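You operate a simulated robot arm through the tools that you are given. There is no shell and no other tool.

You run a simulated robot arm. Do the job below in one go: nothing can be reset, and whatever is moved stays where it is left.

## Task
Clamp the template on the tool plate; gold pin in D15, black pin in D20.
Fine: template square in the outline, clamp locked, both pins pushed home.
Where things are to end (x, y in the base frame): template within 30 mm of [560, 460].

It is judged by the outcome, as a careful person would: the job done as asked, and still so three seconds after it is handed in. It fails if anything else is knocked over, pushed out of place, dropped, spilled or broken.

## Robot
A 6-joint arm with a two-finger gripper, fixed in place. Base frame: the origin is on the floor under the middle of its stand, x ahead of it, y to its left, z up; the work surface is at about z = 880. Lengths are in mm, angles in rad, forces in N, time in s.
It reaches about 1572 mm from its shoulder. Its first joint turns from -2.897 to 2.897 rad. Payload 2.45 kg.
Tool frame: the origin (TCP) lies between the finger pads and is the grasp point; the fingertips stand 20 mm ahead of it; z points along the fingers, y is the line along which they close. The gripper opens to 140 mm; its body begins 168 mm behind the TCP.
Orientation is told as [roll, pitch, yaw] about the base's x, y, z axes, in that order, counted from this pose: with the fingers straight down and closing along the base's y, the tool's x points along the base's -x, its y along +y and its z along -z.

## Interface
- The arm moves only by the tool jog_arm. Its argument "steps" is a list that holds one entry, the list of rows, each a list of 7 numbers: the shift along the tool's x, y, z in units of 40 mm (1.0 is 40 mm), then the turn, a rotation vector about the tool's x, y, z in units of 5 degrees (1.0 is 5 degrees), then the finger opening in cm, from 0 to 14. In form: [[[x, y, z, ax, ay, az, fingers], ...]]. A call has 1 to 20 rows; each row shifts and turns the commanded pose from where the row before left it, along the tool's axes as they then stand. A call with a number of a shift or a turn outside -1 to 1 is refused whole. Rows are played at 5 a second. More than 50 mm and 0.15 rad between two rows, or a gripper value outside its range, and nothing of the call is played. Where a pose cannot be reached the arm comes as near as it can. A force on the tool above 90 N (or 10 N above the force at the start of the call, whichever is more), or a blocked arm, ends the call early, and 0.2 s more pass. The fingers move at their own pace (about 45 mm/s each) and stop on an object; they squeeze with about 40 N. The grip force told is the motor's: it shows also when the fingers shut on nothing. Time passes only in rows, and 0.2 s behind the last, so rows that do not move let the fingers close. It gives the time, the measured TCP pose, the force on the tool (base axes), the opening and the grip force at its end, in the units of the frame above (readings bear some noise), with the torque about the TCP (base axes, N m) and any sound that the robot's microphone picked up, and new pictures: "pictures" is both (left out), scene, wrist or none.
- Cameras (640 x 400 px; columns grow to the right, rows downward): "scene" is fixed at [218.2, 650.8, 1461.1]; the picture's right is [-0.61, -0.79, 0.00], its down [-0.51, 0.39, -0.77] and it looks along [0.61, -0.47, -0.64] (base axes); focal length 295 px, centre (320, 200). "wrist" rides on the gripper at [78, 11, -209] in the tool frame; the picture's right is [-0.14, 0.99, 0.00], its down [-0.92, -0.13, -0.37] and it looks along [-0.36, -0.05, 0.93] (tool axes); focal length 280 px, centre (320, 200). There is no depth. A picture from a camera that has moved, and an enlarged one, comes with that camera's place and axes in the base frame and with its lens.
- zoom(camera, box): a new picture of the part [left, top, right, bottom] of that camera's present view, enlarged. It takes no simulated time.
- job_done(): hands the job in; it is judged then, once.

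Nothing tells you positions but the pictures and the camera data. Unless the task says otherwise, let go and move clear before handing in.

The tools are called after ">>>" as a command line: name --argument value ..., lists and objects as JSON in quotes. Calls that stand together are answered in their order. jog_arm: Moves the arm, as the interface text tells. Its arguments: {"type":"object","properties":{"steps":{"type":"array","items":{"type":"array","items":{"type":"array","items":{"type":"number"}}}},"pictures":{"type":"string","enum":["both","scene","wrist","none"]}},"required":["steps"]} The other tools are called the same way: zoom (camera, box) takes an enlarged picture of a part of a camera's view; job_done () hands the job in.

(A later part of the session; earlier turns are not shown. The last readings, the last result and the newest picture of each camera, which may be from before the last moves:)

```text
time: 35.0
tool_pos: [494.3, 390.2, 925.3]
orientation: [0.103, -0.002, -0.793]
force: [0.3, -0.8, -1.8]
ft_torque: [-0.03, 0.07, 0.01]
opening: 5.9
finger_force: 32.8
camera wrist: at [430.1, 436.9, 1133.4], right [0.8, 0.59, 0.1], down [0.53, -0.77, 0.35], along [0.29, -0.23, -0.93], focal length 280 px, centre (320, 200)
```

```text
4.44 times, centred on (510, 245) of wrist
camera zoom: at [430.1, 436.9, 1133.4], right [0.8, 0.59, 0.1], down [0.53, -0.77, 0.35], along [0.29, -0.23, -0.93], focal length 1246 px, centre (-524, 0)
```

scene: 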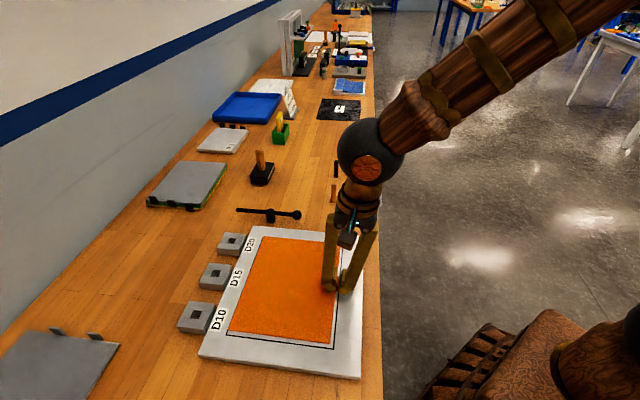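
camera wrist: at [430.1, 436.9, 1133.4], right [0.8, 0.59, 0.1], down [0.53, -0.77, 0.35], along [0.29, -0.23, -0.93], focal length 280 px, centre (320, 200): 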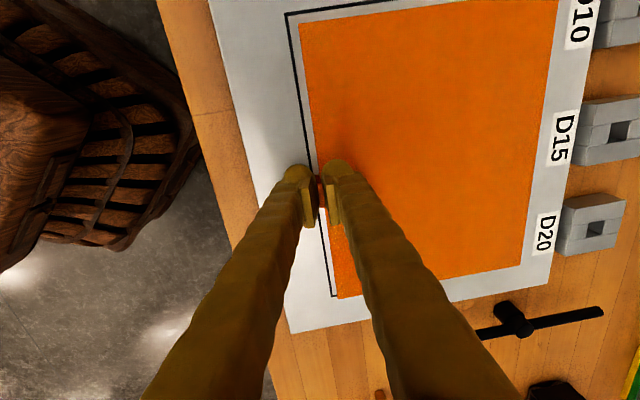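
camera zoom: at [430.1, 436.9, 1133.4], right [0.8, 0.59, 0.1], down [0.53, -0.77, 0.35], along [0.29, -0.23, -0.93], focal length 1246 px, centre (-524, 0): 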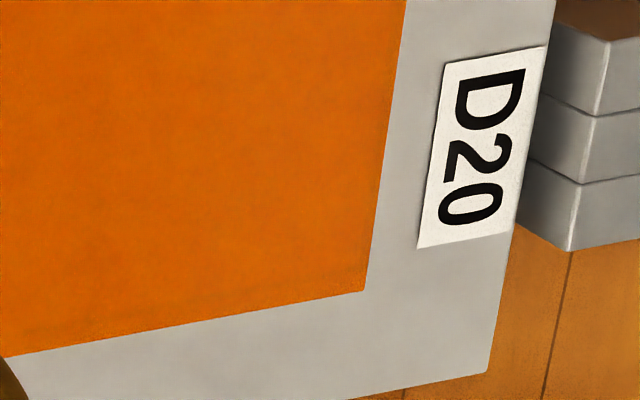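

>>> jog_arm --steps '[[[0.05, -0.045, 0, 0, 0, 0, 0], [0, -0.005, 0.04, 0, 0, 0, 0], [0, -0.005, 0.04, 0, 0, 0, 0], [0, 0, 0, 0, 0, 0, 0]]]'

>>> zoom --camera "scene" --box '[220, 215, 280, 265]'

>>> zoom --camera "scene" --box '[210, 310, 270, 360]'

>>> zoom --camera "scene" --box '[310, 310, 370, 360]'

>>> zoom --camera "scene" --box '[300, 220, 370, 310]'

```text
time: 36.0
tool_pos: [490.9, 392.3, 919.7]
orientation: [0.106, -0.003, -0.795]
force: [0.2, -1.2, 27.2]
ft_torque: [-0.09, 0.01, 0.05]
opening: 6.1
finger_force: 32.6
camera wrist: at [427.3, 437.4, 1130.7], right [0.8, 0.59, 0.11], down [0.53, -0.77, 0.35], along [0.29, -0.23, -0.93], focal length 280 px, centre (320, 200)
```

scene: 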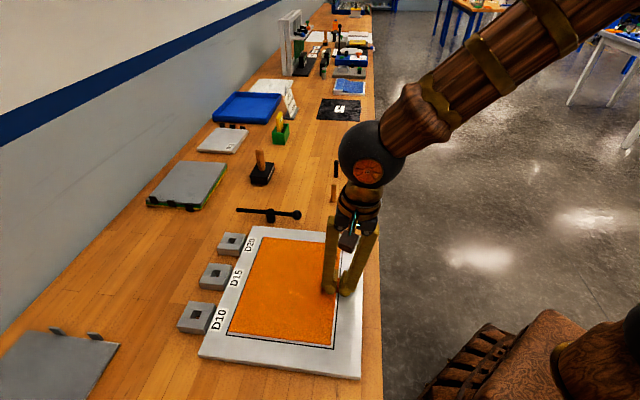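
wrist: 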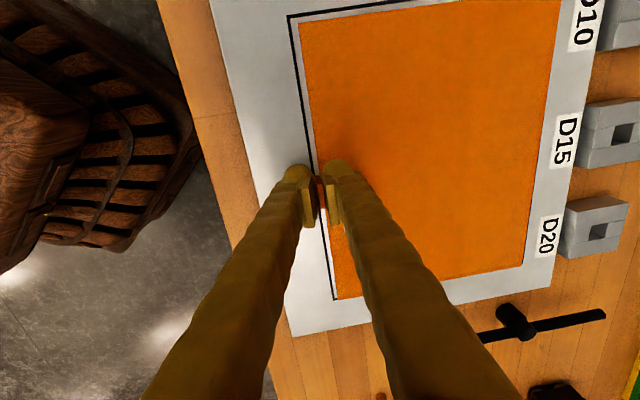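

```text
8.00 times, centred on (250, 240) of scene
camera zoom: at [218.2, 650.8, 1461.1], right [-0.61, -0.79, 0.0], down [-0.51, 0.39, -0.77], along [0.61, -0.47, -0.64], focal length 2363 px, centre (880, -120)
```

zoom: 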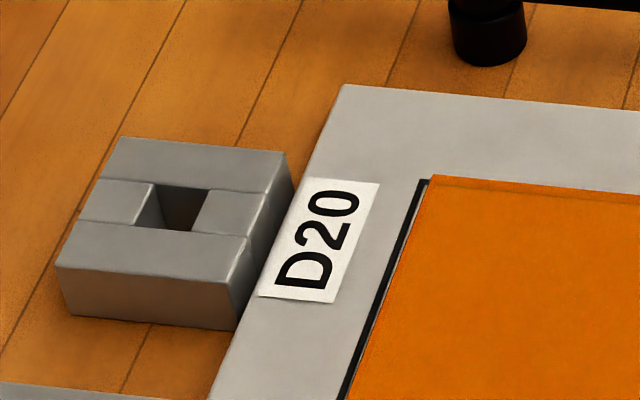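

```text
8.00 times, centred on (240, 335) of scene
camera zoom: at [218.2, 650.8, 1461.1], right [-0.61, -0.79, 0.0], down [-0.51, 0.39, -0.77], along [0.61, -0.47, -0.64], focal length 2363 px, centre (960, -880)
```

zoom: 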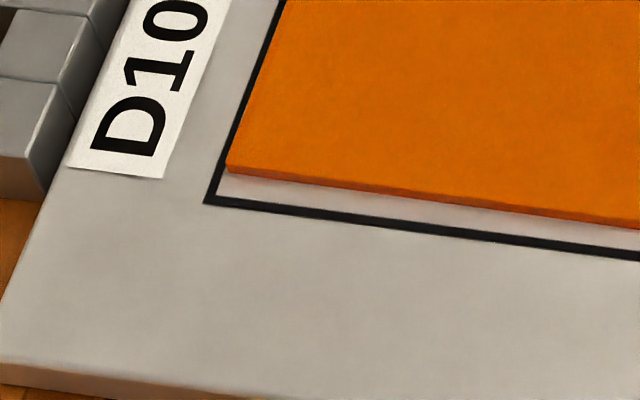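

```text
8.00 times, centred on (340, 335) of scene
camera zoom: at [218.2, 650.8, 1461.1], right [-0.61, -0.79, 0.0], down [-0.51, 0.39, -0.77], along [0.61, -0.47, -0.64], focal length 2363 px, centre (160, -880)
```

zoom: 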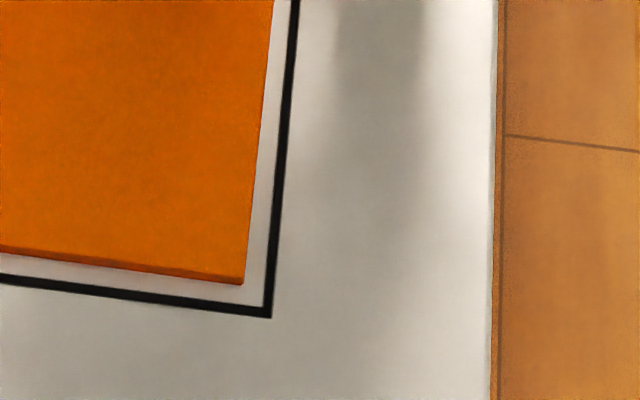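

```text
4.44 times, centred on (335, 265) of scene
camera zoom: at [218.2, 650.8, 1461.1], right [-0.61, -0.79, 0.0], down [-0.51, 0.39, -0.77], along [0.61, -0.47, -0.64], focal length 1313 px, centre (253, -89)
```

zoom: 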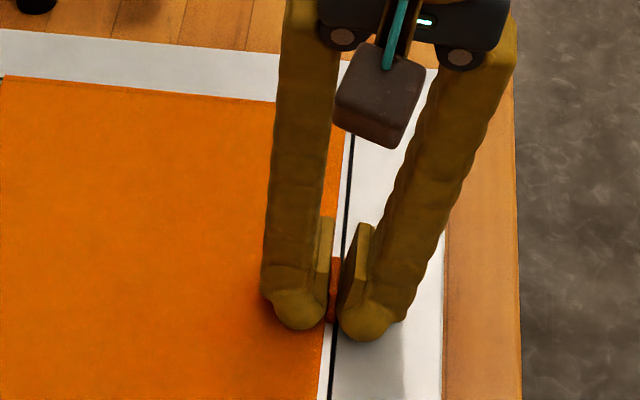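

The plate has touched down at 27 N with uneven margins of about 2 mm. I'll lift slightly, nudge it to centre, set it down more gently and release.

>>> jog_arm --steps '[[[0, 0, -0.12, 0, 0, 0, 0], [0.065, -0.045, 0, 0, 0, 0.03, 0], [0, 0, 0.05, 0, 0, 0, 0], [0, 0, 0.04, 0, 0, 0, 0], [0, 0, 0, 0, 0, 0, 0]]]'

>>> zoom --camera "scene" --box '[220, 215, 280, 265]'

>>> zoom --camera "scene" --box '[210, 310, 270, 360]'

>>> zoom --camera "scene" --box '[310, 310, 370, 360]'

```text
time: 37.2
tool_pos: [488.0, 391.7, 922.1]
orientation: [0.104, -0.002, -0.798]
force: [-0.7, -0.2, -1.2]
ft_torque: [-0.08, 0.07, 0.0]
opening: 5.9
finger_force: 32.7
camera wrist: at [424.3, 437.9, 1131.1], right [0.8, 0.59, 0.1], down [0.52, -0.77, 0.35], along [0.29, -0.23, -0.93], focal length 280 px, centre (320, 200)
```

scene: 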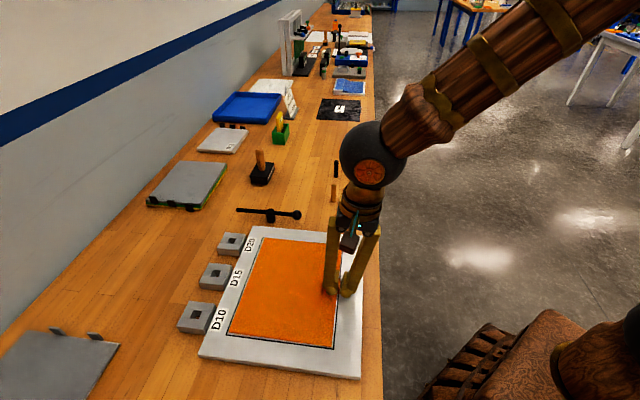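
wrist: 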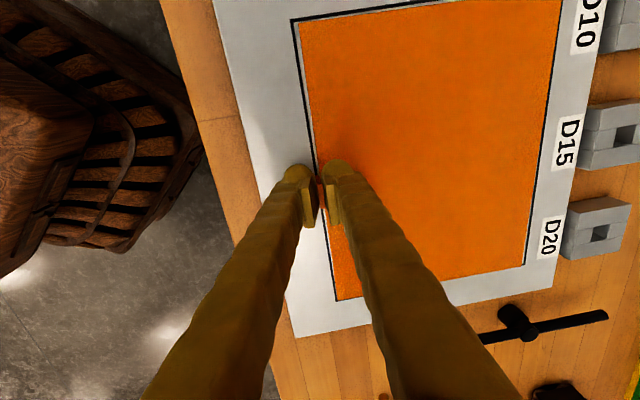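

```text
8.00 times, centred on (250, 240) of scene
camera zoom: at [218.2, 650.8, 1461.1], right [-0.61, -0.79, 0.0], down [-0.51, 0.39, -0.77], along [0.61, -0.47, -0.64], focal length 2363 px, centre (880, -120)
```

zoom: 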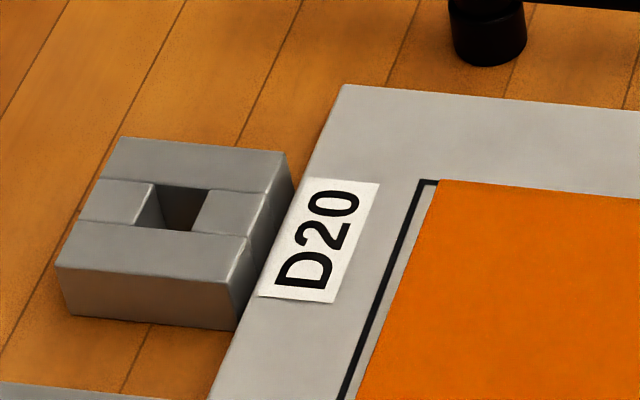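

```text
8.00 times, centred on (240, 335) of scene
camera zoom: at [218.2, 650.8, 1461.1], right [-0.61, -0.79, 0.0], down [-0.51, 0.39, -0.77], along [0.61, -0.47, -0.64], focal length 2363 px, centre (960, -880)
```

zoom: 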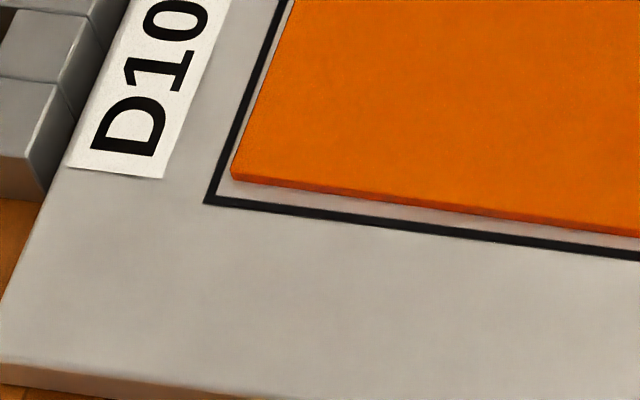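

```text
8.00 times, centred on (340, 335) of scene
camera zoom: at [218.2, 650.8, 1461.1], right [-0.61, -0.79, 0.0], down [-0.51, 0.39, -0.77], along [0.61, -0.47, -0.64], focal length 2363 px, centre (160, -880)
```

zoom: 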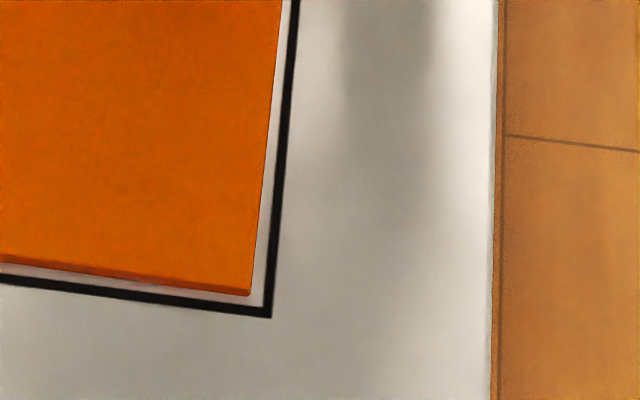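

The margins are now even, 3–7 mm all round. I'll lower the last 1–2 mm and open the fingers.

>>> jog_arm --steps '[[[0, 0, 0.04, 0, 0, 0, 0], [0, 0, 0, 0, 0, 0, 0], [0, 0, 0, 0, 0, 0, 1.5], [0, 0, 0, 0, 0, 0, 3], [0, 0, 0, 0, 0, 0, 4], [0, 0, 0, 0, 0, 0, 4], [0, 0, 0, 0, 0, 0, 4]]]'

>>> zoom --camera "scene" --box '[190, 200, 390, 390]'

>>> zoom --camera "wrist" --box '[240, 100, 400, 260]'

```text
time: 38.8
tool_pos: [488.3, 391.4, 919.8]
orientation: [0.105, -0.002, -0.799]
force: [0.0, -0.4, 0.2]
ft_torque: [-0.02, 0.02, -0.02]
opening: 40.0
finger_force: 0.1
camera wrist: at [424.4, 438.1, 1129.5], right [0.8, 0.59, 0.1], down [0.52, -0.77, 0.35], along [0.29, -0.23, -0.93], focal length 280 px, centre (320, 200)
```

scene: 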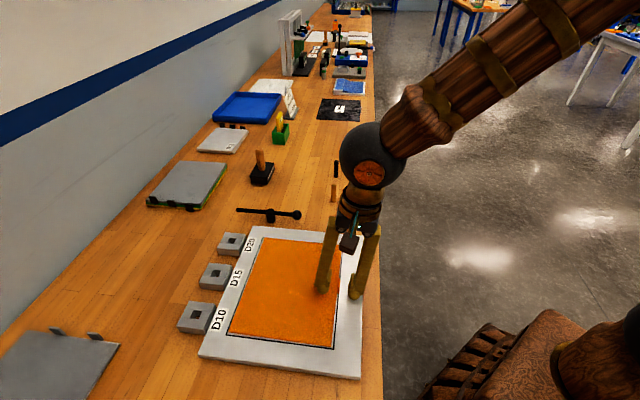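
wrist: 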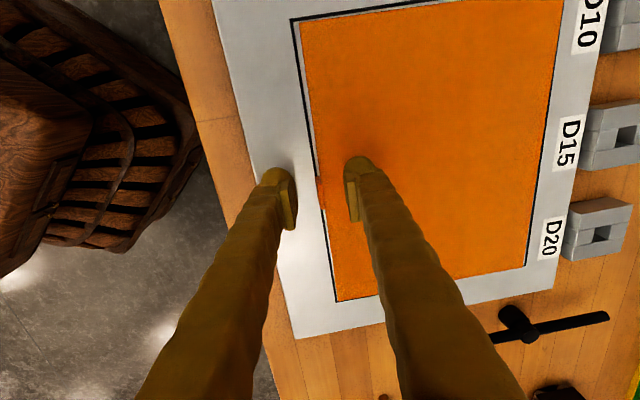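

```text
2.11 times, centred on (290, 295) of scene
camera zoom: at [218.2, 650.8, 1461.1], right [-0.61, -0.79, 0.0], down [-0.51, 0.39, -0.77], along [0.61, -0.47, -0.64], focal length 622 px, centre (383, 0)
```

zoom: 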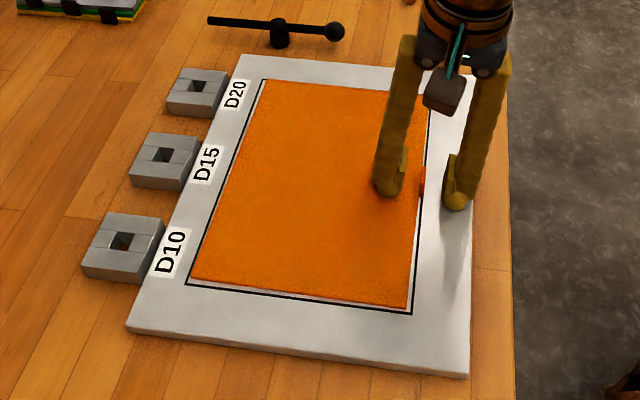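

```text
2.50 times, centred on (320, 180) of wrist
camera zoom: at [424.4, 438.1, 1129.5], right [0.8, 0.59, 0.1], down [0.52, -0.77, 0.35], along [0.29, -0.23, -0.93], focal length 701 px, centre (320, 250)
```

zoom: 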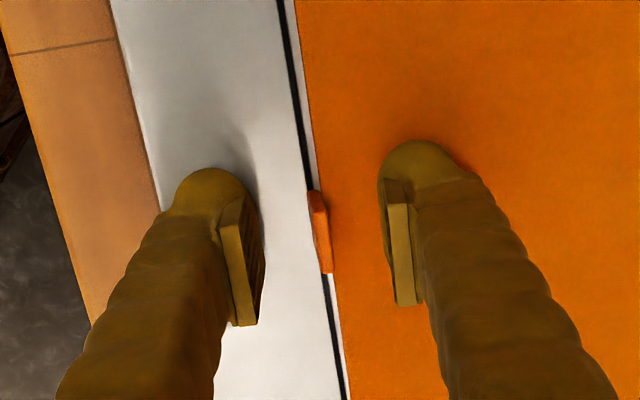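

The template is down and released inside the outline. I'll lift straight off, level the gripper, and look closely at the clamp.

>>> jog_arm --steps '[[[0, 0.02, -0.5, 0, 0, 0, 4], [0, 0.05, -0.8, 0, 0, 0, 4], [0, 0.08, -0.8, 0, 0, 0, 4], [0, 0, -0.9, 0.4, 0, 0, 4], [0, 0, -0.9, 0.4, 0, 0, 4], [0, 0, 0, 0.4, 0, 0.16, 4], [-0.9, 0, 0, 0, 0, 0, 4], [-0.9, 0, 0, 0, 0, 0, 4], [-0.9, 0, 0, 0, 0, 0, 4], [-0.8, 0, 0, 0, 0, 0, 4], [0, 0.9, 0, 0, 0, 0, 4], [0, 0.9, 0, 0, 0, 0, 4], [0, 0, 0, 0, 0, 0, 4], [0, 0, 0, 0, 0, 0, 4]]]'

>>> zoom --camera "scene" --box '[200, 190, 380, 370]'

```text
time: 41.8
tool_pos: [628.0, 332.7, 1076.9]
orientation: [0.001, -0.002, -0.813]
force: [-0.5, -0.3, 0.0]
ft_torque: [-0.02, -0.03, -0.01]
opening: 40.0
finger_force: 0.0
camera wrist: at [582.6, 395.9, 1285.3], right [0.81, 0.58, 0.0], down [0.54, -0.76, 0.37], along [0.22, -0.3, -0.93], focal length 280 px, centre (320, 200)
```

scene: 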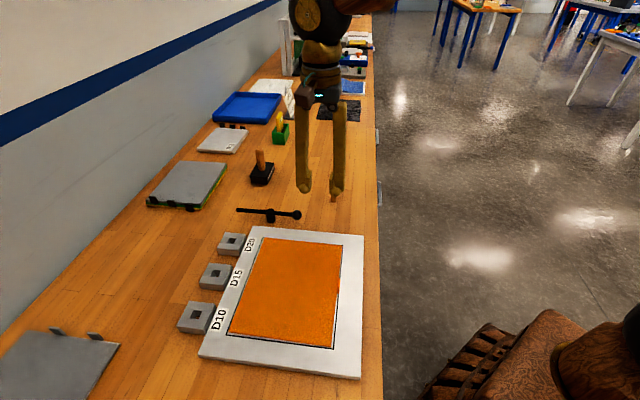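
wrist: 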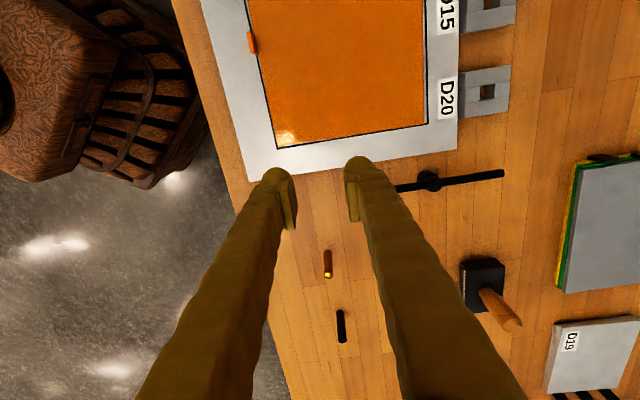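

```text
2.22 times, centred on (290, 280) of scene
camera zoom: at [218.2, 650.8, 1461.1], right [-0.61, -0.79, 0.0], down [-0.51, 0.39, -0.77], along [0.61, -0.47, -0.64], focal length 656 px, centre (387, 22)
```

zoom: 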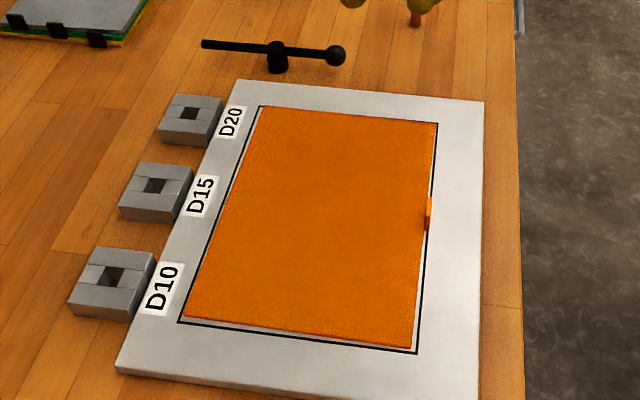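

>>> zoom --camera "wrist" --box '[380, 120, 520, 220]'

>>> zoom --camera "wrist" --box '[220, 0, 480, 190]'

>>> zoom --camera "scene" --box '[225, 195, 315, 240]'

```text
4.00 times, centred on (450, 170) of wrist
camera zoom: at [582.6, 395.9, 1285.3], right [0.81, 0.58, 0.0], down [0.54, -0.76, 0.37], along [0.22, -0.3, -0.93], focal length 1122 px, centre (-200, 320)
```

zoom: 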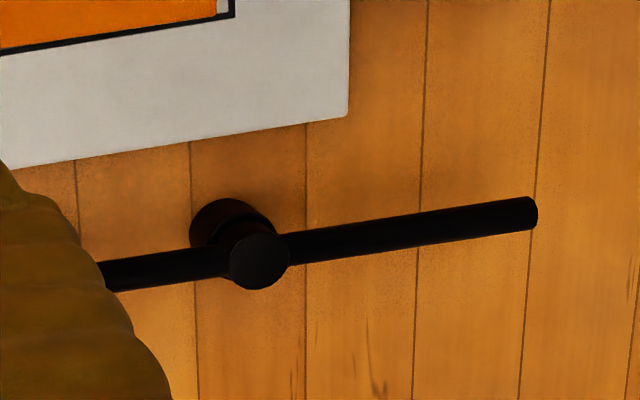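

```text
2.11 times, centred on (350, 95) of wrist
camera zoom: at [582.6, 395.9, 1285.3], right [0.81, 0.58, 0.0], down [0.54, -0.76, 0.37], along [0.22, -0.3, -0.93], focal length 590 px, centre (257, 421)
```

zoom: 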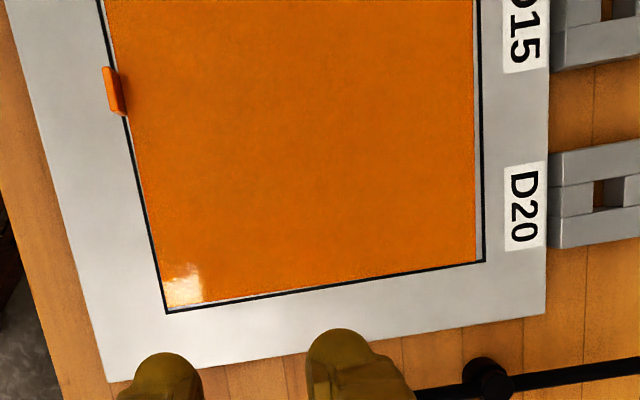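

```text
7.11 times, centred on (270, 218) of scene
camera zoom: at [218.2, 650.8, 1461.1], right [-0.61, -0.79, 0.0], down [-0.51, 0.39, -0.77], along [0.61, -0.47, -0.64], focal length 2100 px, centre (676, 76)
```

zoom: 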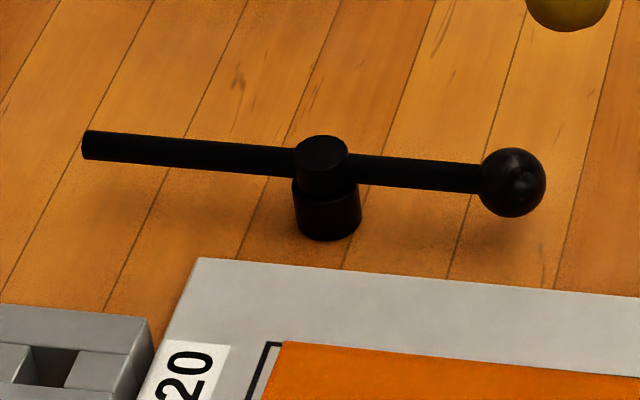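

The template sits squarely in the outline. The clamp is a swing lever: hub near (782, 390), plain arm end near (850, 456), and ball handle near (730, 335) at z about 913. I'll turn the gripper so the fingers straddle the ball handle, ready to swing the arm over the template.

>>> jog_arm --steps '[[[0, 0, 0, 0, 0, 1, 4], [0, 0, 0, 0, 0, 1, 4], [0, 0, 0, 0, 0, 1, 4], [0, 0, 0, 0, 0, 1, 4], [0, 0, 0, 0, 0, 1, 4], [0, 0, 0, 0, 0, 1, 4], [0, 0, 0, 0, 0, 1, 4], [0, 0, 0, 0, 0, 1, 4], [0, 0, 0, 0, 0, 1, 4], [0, 0, 0, 0, 0, 1, 4], [0, 0, 0, 0, 0, 1, 4], [0, 0, 0, 0, 0, 1, 4], [0, 0, 0, 0, 0, 1, 4], [0, 0, 0, 0, 0, 1, 4], [0, 0, 0, 0, 0, 1, 4], [0, 0, 0, 0, 0, 1, 4], [0, 0, 0, 0, 0, 1, 4], [0, 0, 0, 0, 0, 0.68, 4], [0, 0, 0, 0, 0, 0, 4], [0, 0, 0, 0, 0, 0, 4]]]'

```text
time: 46.0
tool_pos: [629.7, 333.7, 1076.6]
orientation: [0.001, 0.0, -2.354]
force: [-0.9, -0.1, -0.5]
ft_torque: [-0.01, 0.0, 0.0]
opening: 40.0
finger_force: 0.0
camera wrist: at [691.9, 379.3, 1285.8], right [0.6, -0.8, 0.0], down [-0.74, -0.56, 0.37], along [-0.29, -0.22, -0.93], focal length 280 px, centre (320, 200)
```

scene: 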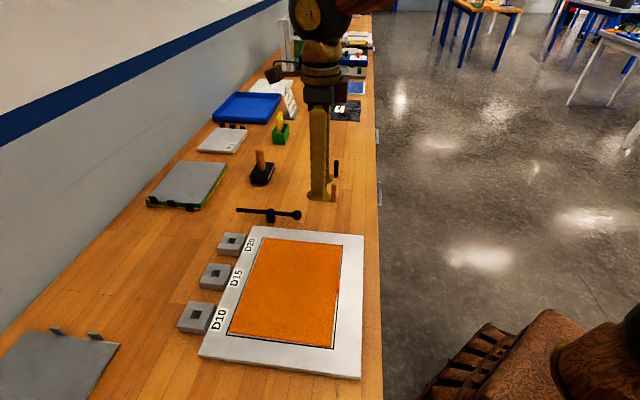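
wrist: 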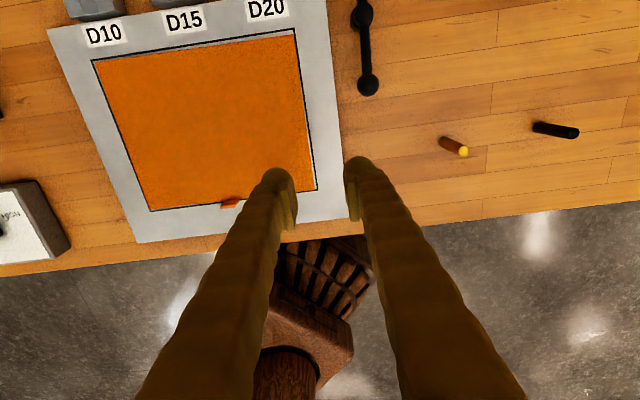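

>>> jog_arm --steps '[[[0.603, 0.586, 0, 0, 0, 0, 3.4], [0.603, 0.586, 0, 0, 0, 0, 3.4], [0.604, 0.586, 0.4, 0, 0, 0, 3.4], [0, 0, 0.9, 0, 0, 0, 3.4], [0, 0, 0.9, 0, 0, 0, 3.4], [0, 0, 0.6, 0, 0, 0, 3.4], [0, 0, 0, 0, 0, 0, 3.4], [0, 0, 0, 0, 0, 0, 3.4]]]'

>>> zoom --camera "wrist" --box '[240, 80, 400, 240]'

>>> zoom --camera "scene" --box '[230, 160, 340, 250]'

```text
time: 47.8
tool_pos: [729.7, 336.4, 964.9]
orientation: [0.003, 0.002, -2.354]
force: [0.4, -0.1, -0.1]
ft_torque: [0.02, 0.02, -0.01]
opening: 33.9
finger_force: 0.0
camera wrist: at [792.3, 381.3, 1174.2], right [0.61, -0.8, 0.0], down [-0.74, -0.56, 0.37], along [-0.29, -0.22, -0.93], focal length 280 px, centre (320, 200)
```

scene: 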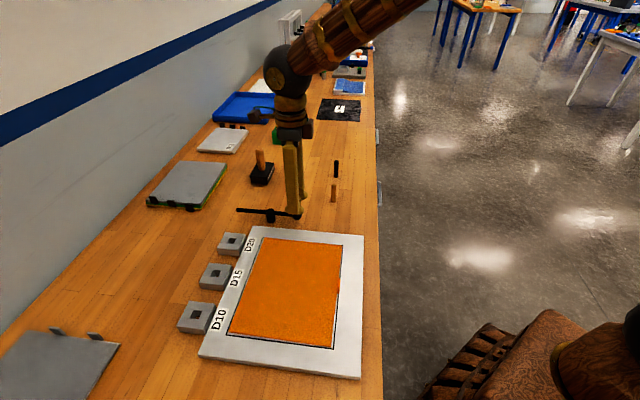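
wrist: 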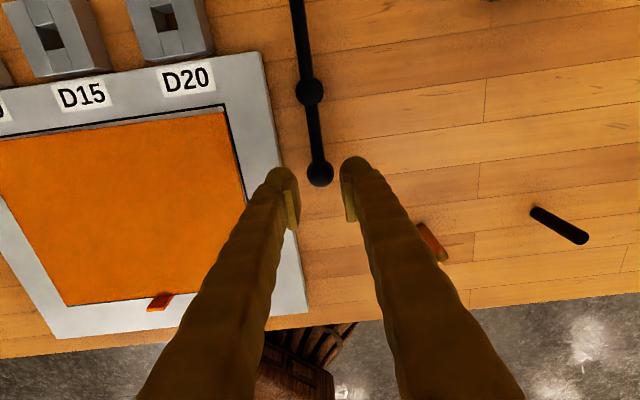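

```text
2.50 times, centred on (320, 160) of wrist
camera zoom: at [792.3, 381.3, 1174.2], right [0.61, -0.8, 0.0], down [-0.74, -0.56, 0.37], along [-0.29, -0.22, -0.93], focal length 701 px, centre (320, 300)
```

zoom: 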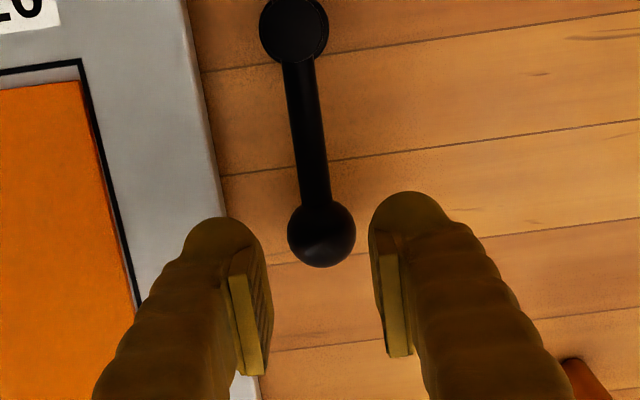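

```text
4.44 times, centred on (285, 205) of scene
camera zoom: at [218.2, 650.8, 1461.1], right [-0.61, -0.79, 0.0], down [-0.51, 0.39, -0.77], along [0.61, -0.47, -0.64], focal length 1313 px, centre (476, 178)
```

zoom: 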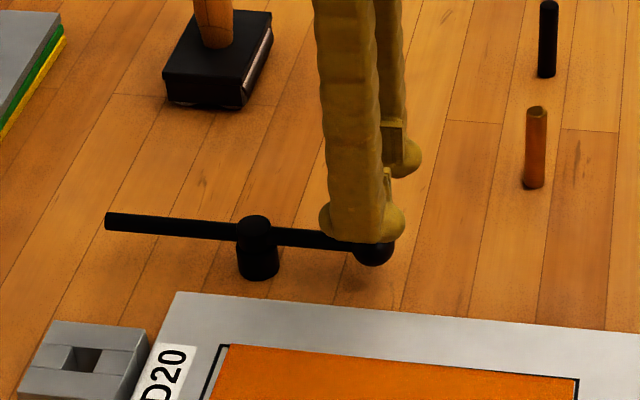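

>>> jog_arm --steps '[[[0.06, 0.02, 0.6, 0, 0, 0, 3.4], [0, 0, 0.57, 0, 0, 0, 3.4], [0, 0, 0, 0, 0, 0, 3.4]]]'

>>> zoom --camera "wrist" --box '[240, 80, 400, 240]'

>>> zoom --camera "scene" --box '[230, 160, 340, 250]'

```text
time: 48.6
tool_pos: [733.5, 336.1, 917.3]
orientation: [0.002, 0.001, -2.355]
force: [1.1, 0.6, 0.6]
ft_torque: [0.0, -0.04, -0.03]
opening: 33.7
finger_force: 0.1
camera wrist: at [794.8, 382.2, 1126.7], right [0.61, -0.8, 0.0], down [-0.74, -0.56, 0.37], along [-0.29, -0.22, -0.93], focal length 280 px, centre (320, 200)
```

scene: 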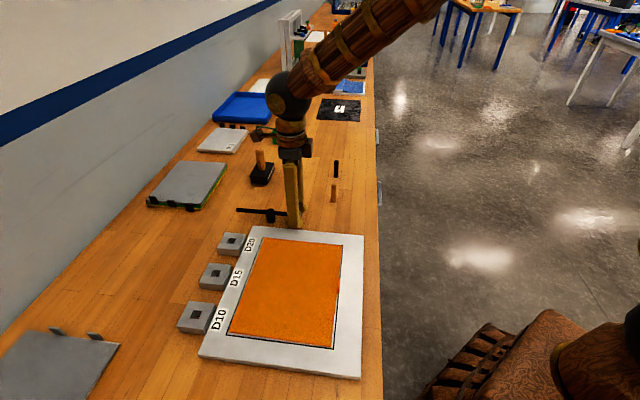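
wrist: 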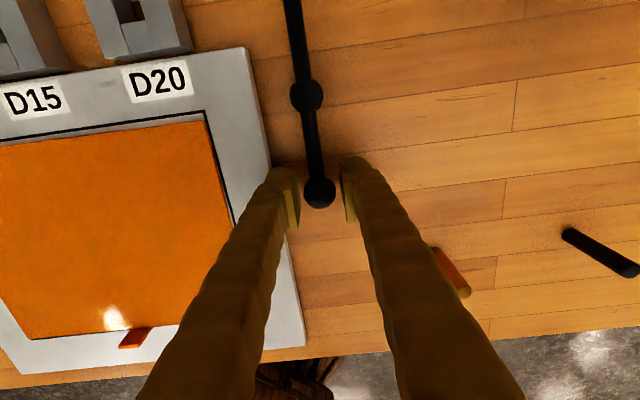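

```text
2.50 times, centred on (320, 160) of wrist
camera zoom: at [794.8, 382.2, 1126.7], right [0.61, -0.8, 0.0], down [-0.74, -0.56, 0.37], along [-0.29, -0.22, -0.93], focal length 701 px, centre (320, 300)
```

zoom: 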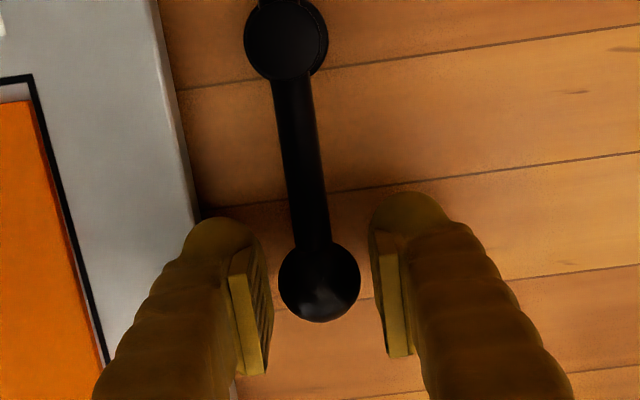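

```text
4.44 times, centred on (285, 205) of scene
camera zoom: at [218.2, 650.8, 1461.1], right [-0.61, -0.79, 0.0], down [-0.51, 0.39, -0.77], along [0.61, -0.47, -0.64], focal length 1313 px, centre (476, 178)
```

zoom: 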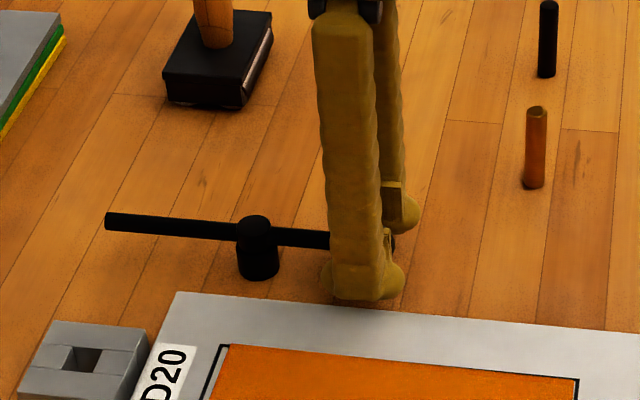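

The ball is centred between the pads. I'll close on it and try a small swing to feel how the lever moves.

>>> jog_arm --steps '[[[0, 0, 0, 0, 0, 0, 2], [0, 0, 0, 0, 0, 0, 1], [0, 0, 0, 0, 0, 0, 0], [0, 0, 0, 0, 0, 0, 0], [0, 0, 0, 0, 0, 0, 0], [0.007, 0.166, 0, 0, 0, -1, 0], [0.007, 0.166, 0, 0, 0, -1, 0], [0, 0, 0, 0, 0, 0, 0]]]'

>>> zoom --camera "scene" --box '[230, 160, 340, 250]'

>>> zoom --camera "wrist" --box '[200, 0, 440, 240]'

```text
time: 50.4
tool_pos: [741.8, 327.4, 917.6]
orientation: [0.002, -0.001, -2.178]
force: [0.0, 7.4, -6.8]
ft_torque: [-0.04, 0.06, 0.29]
opening: 26.2
finger_force: 44.5
camera wrist: at [795.8, 383.9, 1126.6], right [0.73, -0.68, 0.0], down [-0.63, -0.68, 0.37], along [-0.25, -0.27, -0.93], focal length 280 px, centre (320, 200)
```

scene: 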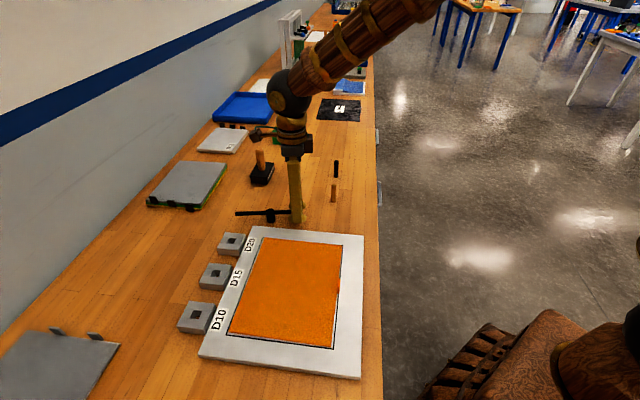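
wrist: 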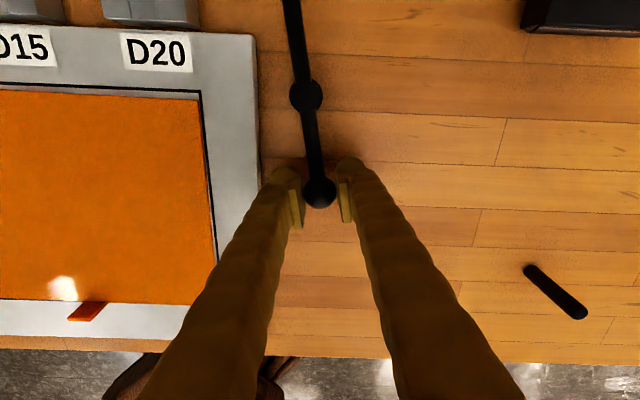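

```text
4.44 times, centred on (285, 205) of scene
camera zoom: at [218.2, 650.8, 1461.1], right [-0.61, -0.79, 0.0], down [-0.51, 0.39, -0.77], along [0.61, -0.47, -0.64], focal length 1313 px, centre (476, 178)
```

zoom: 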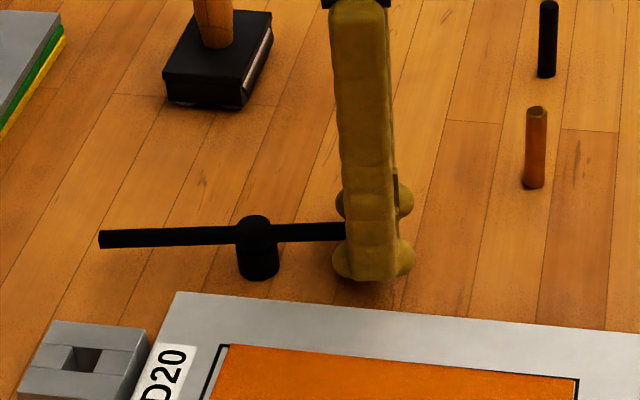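

```text
1.67 times, centred on (320, 120) of wrist
camera zoom: at [795.8, 383.9, 1126.6], right [0.73, -0.68, 0.0], down [-0.63, -0.68, 0.37], along [-0.25, -0.27, -0.93], focal length 467 px, centre (320, 333)
```

zoom: 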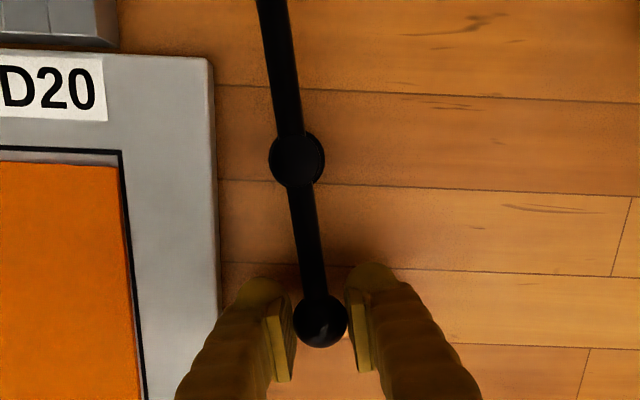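

The lever swings freely about the vertical hub. I'll continue the arc in steps while watching the forces.

>>> jog_arm --steps '[[[0.007, 0.166, 0, 0, 0, -1, 0], [0.007, 0.166, 0, 0, 0, -1, 0], [0.007, 0.166, 0, 0, 0, -1, 0], [0.007, 0.166, 0, 0, 0, -1, 0], [0.007, 0.166, 0, 0, 0, -1, 0], [0.007, 0.166, 0, 0, 0, -1, 0], [0, 0, 0, 0, 0, 0, 0]]]'

>>> zoom --camera "scene" --box '[210, 160, 340, 260]'

```text
time: 52.0
tool_pos: [779.4, 314.9, 917.0]
orientation: [0.0, -0.002, -1.655]
force: [-4.3, 1.1, -9.7]
ft_torque: [-0.22, 0.06, 0.31]
opening: 26.1
finger_force: 45.2
camera wrist: at [796.4, 389.9, 1126.5], right [0.98, -0.22, 0.0], down [-0.2, -0.91, 0.37], along [-0.08, -0.36, -0.93], focal length 280 px, centre (320, 200)
```

scene: 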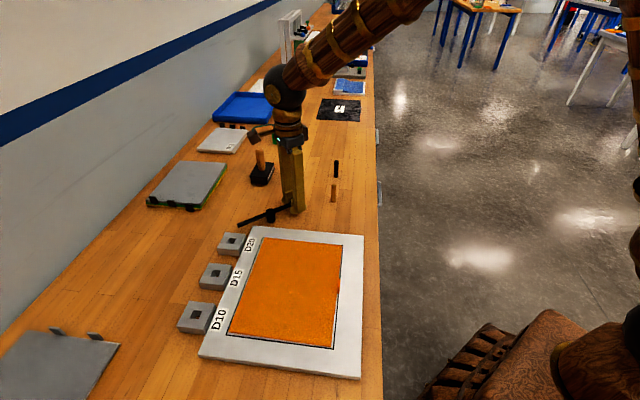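
wrist: 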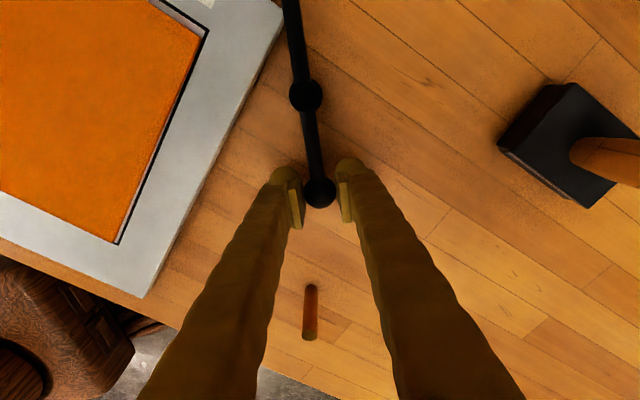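

```text
4.00 times, centred on (275, 210) of scene
camera zoom: at [218.2, 650.8, 1461.1], right [-0.61, -0.79, 0.0], down [-0.51, 0.39, -0.77], along [0.61, -0.47, -0.64], focal length 1181 px, centre (500, 160)
```

zoom: 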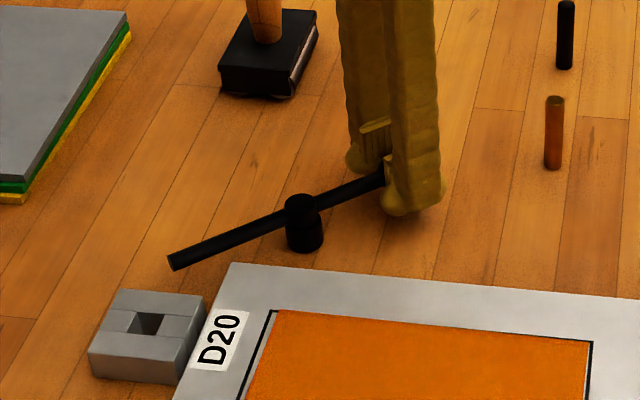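

>>> zoom --camera "scene" --box '[255, 195, 310, 230]'

>>> jog_arm --steps '[[[0, 0, 0.04, 0, 0, 0, 0], [0, 0, 0, 0, 0, 0, 0]]]' --pictures "none"

```text
11.43 times, centred on (282, 212) of scene
camera zoom: at [218.2, 650.8, 1461.1], right [-0.61, -0.79, 0.0], down [-0.51, 0.39, -0.77], along [0.61, -0.47, -0.64], focal length 3375 px, centre (749, 57)
```

zoom: 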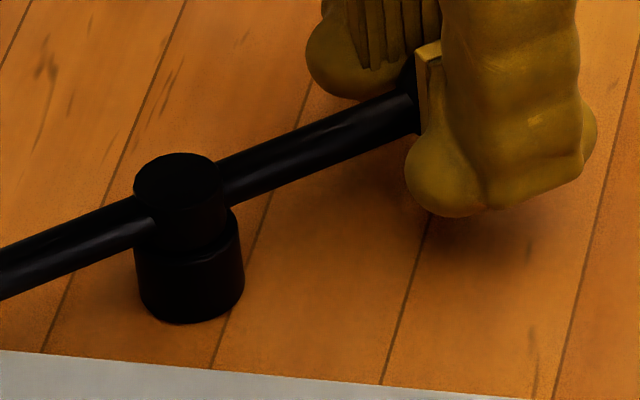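

```text
time: 52.6
tool_pos: [780.7, 315.0, 917.7]
orientation: [0.002, 0.002, -1.655]
force: [-3.5, -3.2, 13.0]
ft_torque: [-0.15, 0.11, 0.24]
opening: 26.3
finger_force: 44.8
```

>>> jog_arm --steps '[[[0.007, 0.164, -0.02, 0, 0, -1, 0], [0.007, 0.164, 0, 0, 0, -1, 0], [0.007, 0.164, 0, 0, 0, -1, 0], [0.007, 0.164, 0, 0, 0, -1, 0], [0.007, 0.164, 0, 0, 0, -1, 0], [0.007, 0.164, 0, 0, 0, -1, 0], [0.007, 0.164, 0, 0, 0, -1, 0], [0, 0, 0, 0, 0, 0, 0]]]'

>>> zoom --camera "scene" --box '[210, 160, 340, 260]'

```text
time: 54.4
tool_pos: [823.8, 325.6, 917.0]
orientation: [0.001, -0.002, -1.044]
force: [-8.7, 13.9, 4.2]
ft_torque: [0.18, 0.17, 0.05]
opening: 25.8
finger_force: 44.9
camera wrist: at [793.7, 396.3, 1126.3], right [0.93, 0.38, 0.0], down [0.35, -0.86, 0.37], along [0.14, -0.34, -0.93], focal length 280 px, centre (320, 200)
```

scene: 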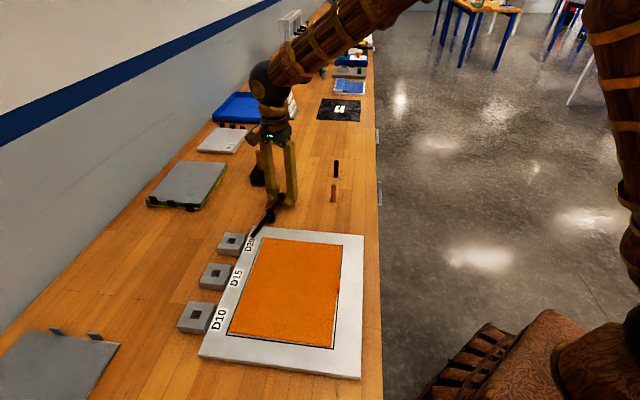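
wrist: 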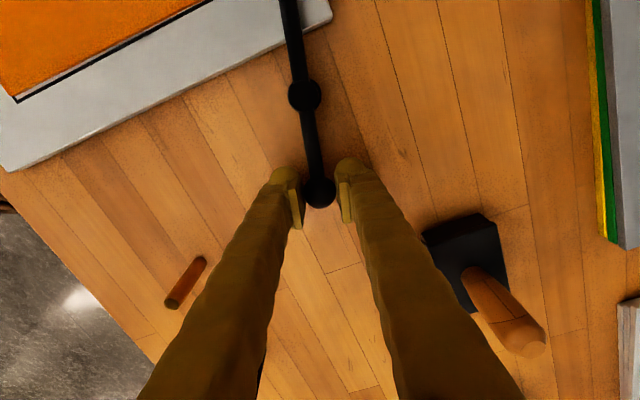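

```text
4.00 times, centred on (275, 210) of scene
camera zoom: at [218.2, 650.8, 1461.1], right [-0.61, -0.79, 0.0], down [-0.51, 0.39, -0.77], along [0.61, -0.47, -0.64], focal length 1181 px, centre (500, 160)
```

zoom: 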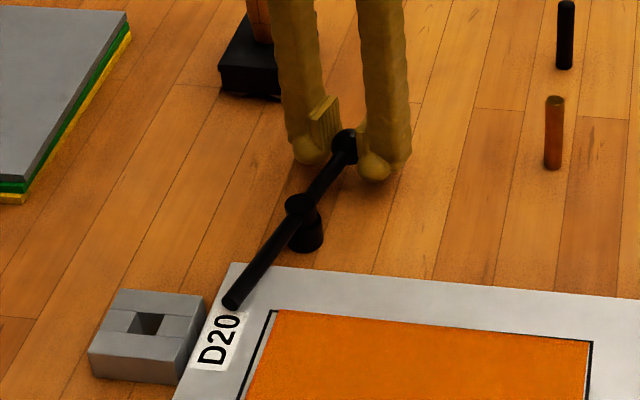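

>>> jog_arm --steps '[[[0.02, 0.164, 0, 0, 0, -1, 0], [0.01, 0.164, 0, 0, 0, -1, 0], [0.01, 0.164, 0, 0, 0, -1, 0], [0, 0, 0, 0, 0, 0, 0]]]'

>>> zoom --camera "scene" --box '[210, 160, 340, 260]'

```text
time: 55.4
tool_pos: [837.8, 335.1, 917.3]
orientation: [-0.001, -0.002, -0.78]
force: [-25.2, -12.4, 11.5]
ft_torque: [-0.11, 0.34, 0.18]
opening: 26.0
finger_force: 45.3
camera wrist: at [790.7, 397.7, 1126.0], right [0.8, 0.61, 0.0], down [0.56, -0.74, 0.37], along [0.22, -0.3, -0.93], focal length 280 px, centre (320, 200)
```

scene: 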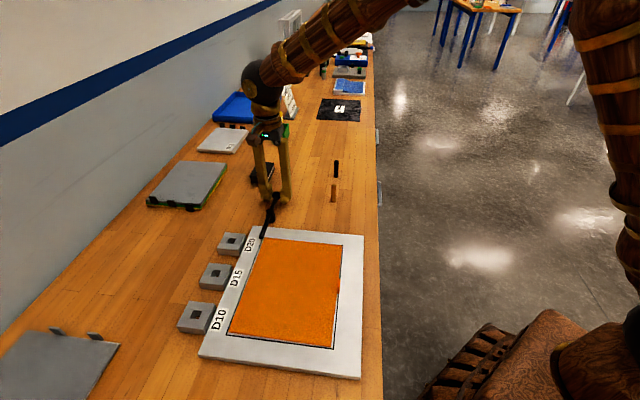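
wrist: 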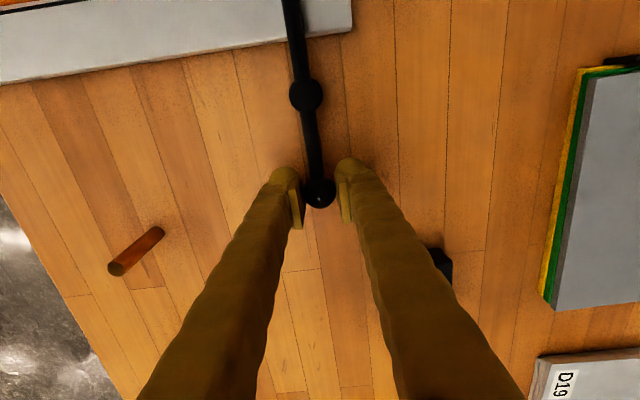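

```text
4.00 times, centred on (275, 210) of scene
camera zoom: at [218.2, 650.8, 1461.1], right [-0.61, -0.79, 0.0], down [-0.51, 0.39, -0.77], along [0.61, -0.47, -0.64], focal length 1181 px, centre (500, 160)
```

zoom: 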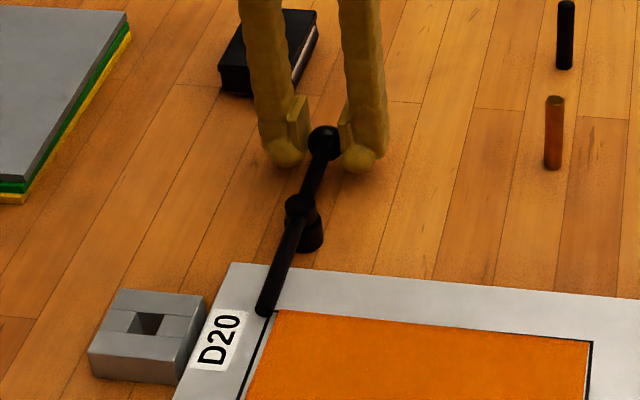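

The resistance has risen to about 26 N tangentially near 90° of swing. I'll push slightly further to see whether this is the lock stop.

>>> jog_arm --steps '[[[0.005, 0.08, -0.02, 0, 0, -0.5, 0], [0, 0, 0, 0, 0, 0, 0]]]' --pictures "none"

>>> zoom --camera "scene" --box '[230, 180, 310, 250]'

```text
time: 56.0
tool_pos: [838.9, 336.1, 916.4]
orientation: [-0.004, 0.0, -0.742]
force: [-53.5, -49.2, -0.7]
ft_torque: [-0.23, 0.77, 0.1]
opening: 26.1
finger_force: 44.7
```

```text
5.71 times, centred on (270, 215) of scene
camera zoom: at [218.2, 650.8, 1461.1], right [-0.61, -0.79, 0.0], down [-0.51, 0.39, -0.77], along [0.61, -0.47, -0.64], focal length 1688 px, centre (606, 114)
```

zoom: 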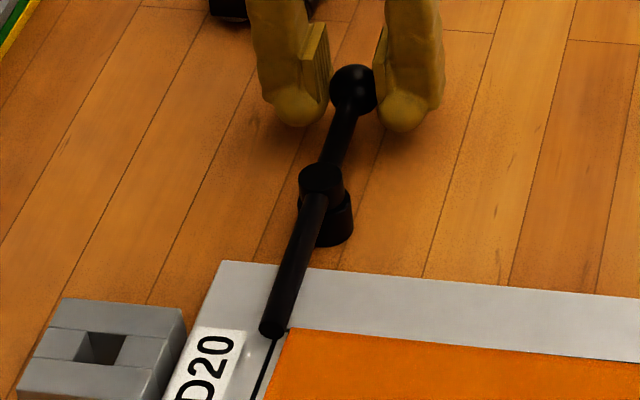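

That is a hard stop at about 90°, with the arm now over the corner of the template. I'll relax the push, release the ball, back off upward and check that the lever stays.

>>> jog_arm --steps '[[[0, -0.1, 0.01, 0, 0, 0.5, 0], [0, 0, 0, 0, 0, 0, 0], [0, 0, 0, 0, 0, 0, 3], [0, 0, 0, 0, 0, 0, 4], [0, 0, 0, 0, 0, 0, 4], [0, 0, -0.6, 0, 0, 0, 4], [0, 0, -0.9, 0, 0, 0, 4], [0, 0, -0.9, 0, 0, 0, 4], [0, 0, -0.9, 0, 0, 0, 4], [0, 0, 0, 0, 0, 0, 4], [0, 0, 0, 0, 0, 0, 4]]]'

>>> zoom --camera "scene" --box '[220, 180, 310, 260]'

>>> zoom --camera "wrist" --box '[160, 0, 460, 200]'

```text
time: 58.4
tool_pos: [838.7, 336.3, 1049.6]
orientation: [0.0, -0.001, -0.784]
force: [0.3, 0.3, 0.0]
ft_torque: [-0.01, 0.03, 0.01]
opening: 39.9
finger_force: 0.0
camera wrist: at [791.3, 398.4, 1258.8], right [0.8, 0.61, 0.0], down [0.56, -0.74, 0.37], along [0.22, -0.29, -0.93], focal length 280 px, centre (320, 200)
```

scene: 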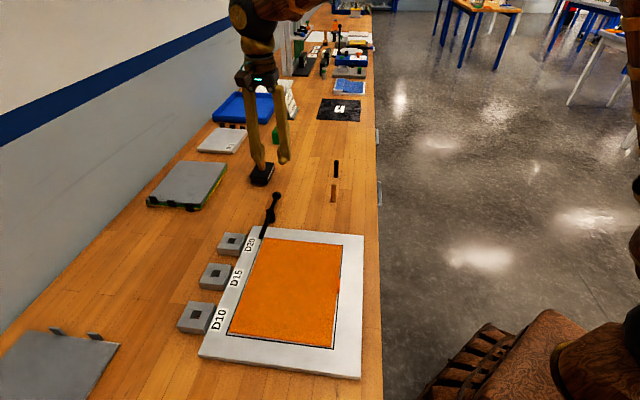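
wrist: 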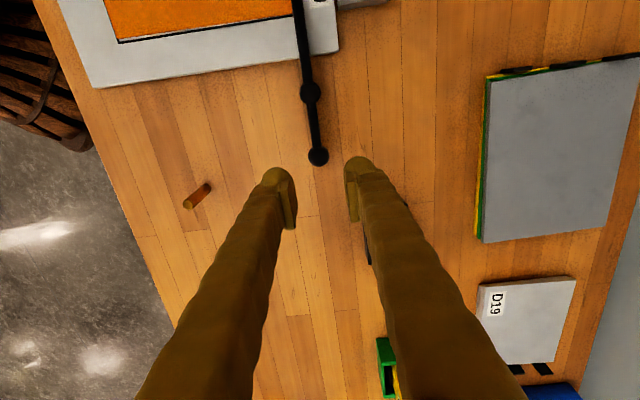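

```text
5.00 times, centred on (265, 220) of scene
camera zoom: at [218.2, 650.8, 1461.1], right [-0.61, -0.79, 0.0], down [-0.51, 0.39, -0.77], along [0.61, -0.47, -0.64], focal length 1477 px, centre (595, 100)
```

zoom: 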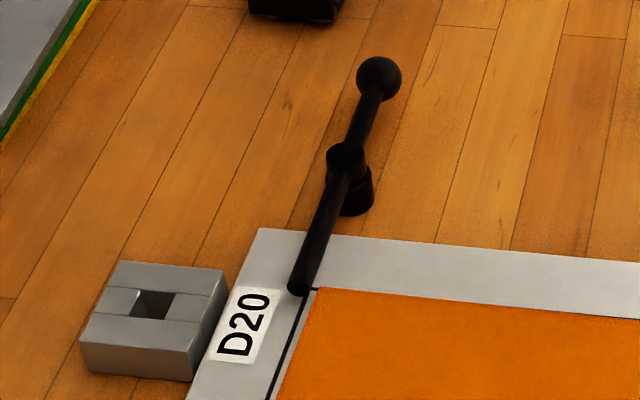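

```text
2.00 times, centred on (310, 100) of wrist
camera zoom: at [791.3, 398.4, 1258.8], right [0.8, 0.61, 0.0], down [0.56, -0.74, 0.37], along [0.22, -0.29, -0.93], focal length 561 px, centre (340, 400)
```

zoom: 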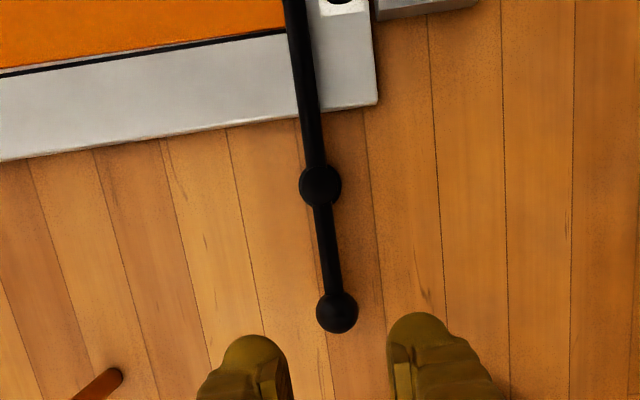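

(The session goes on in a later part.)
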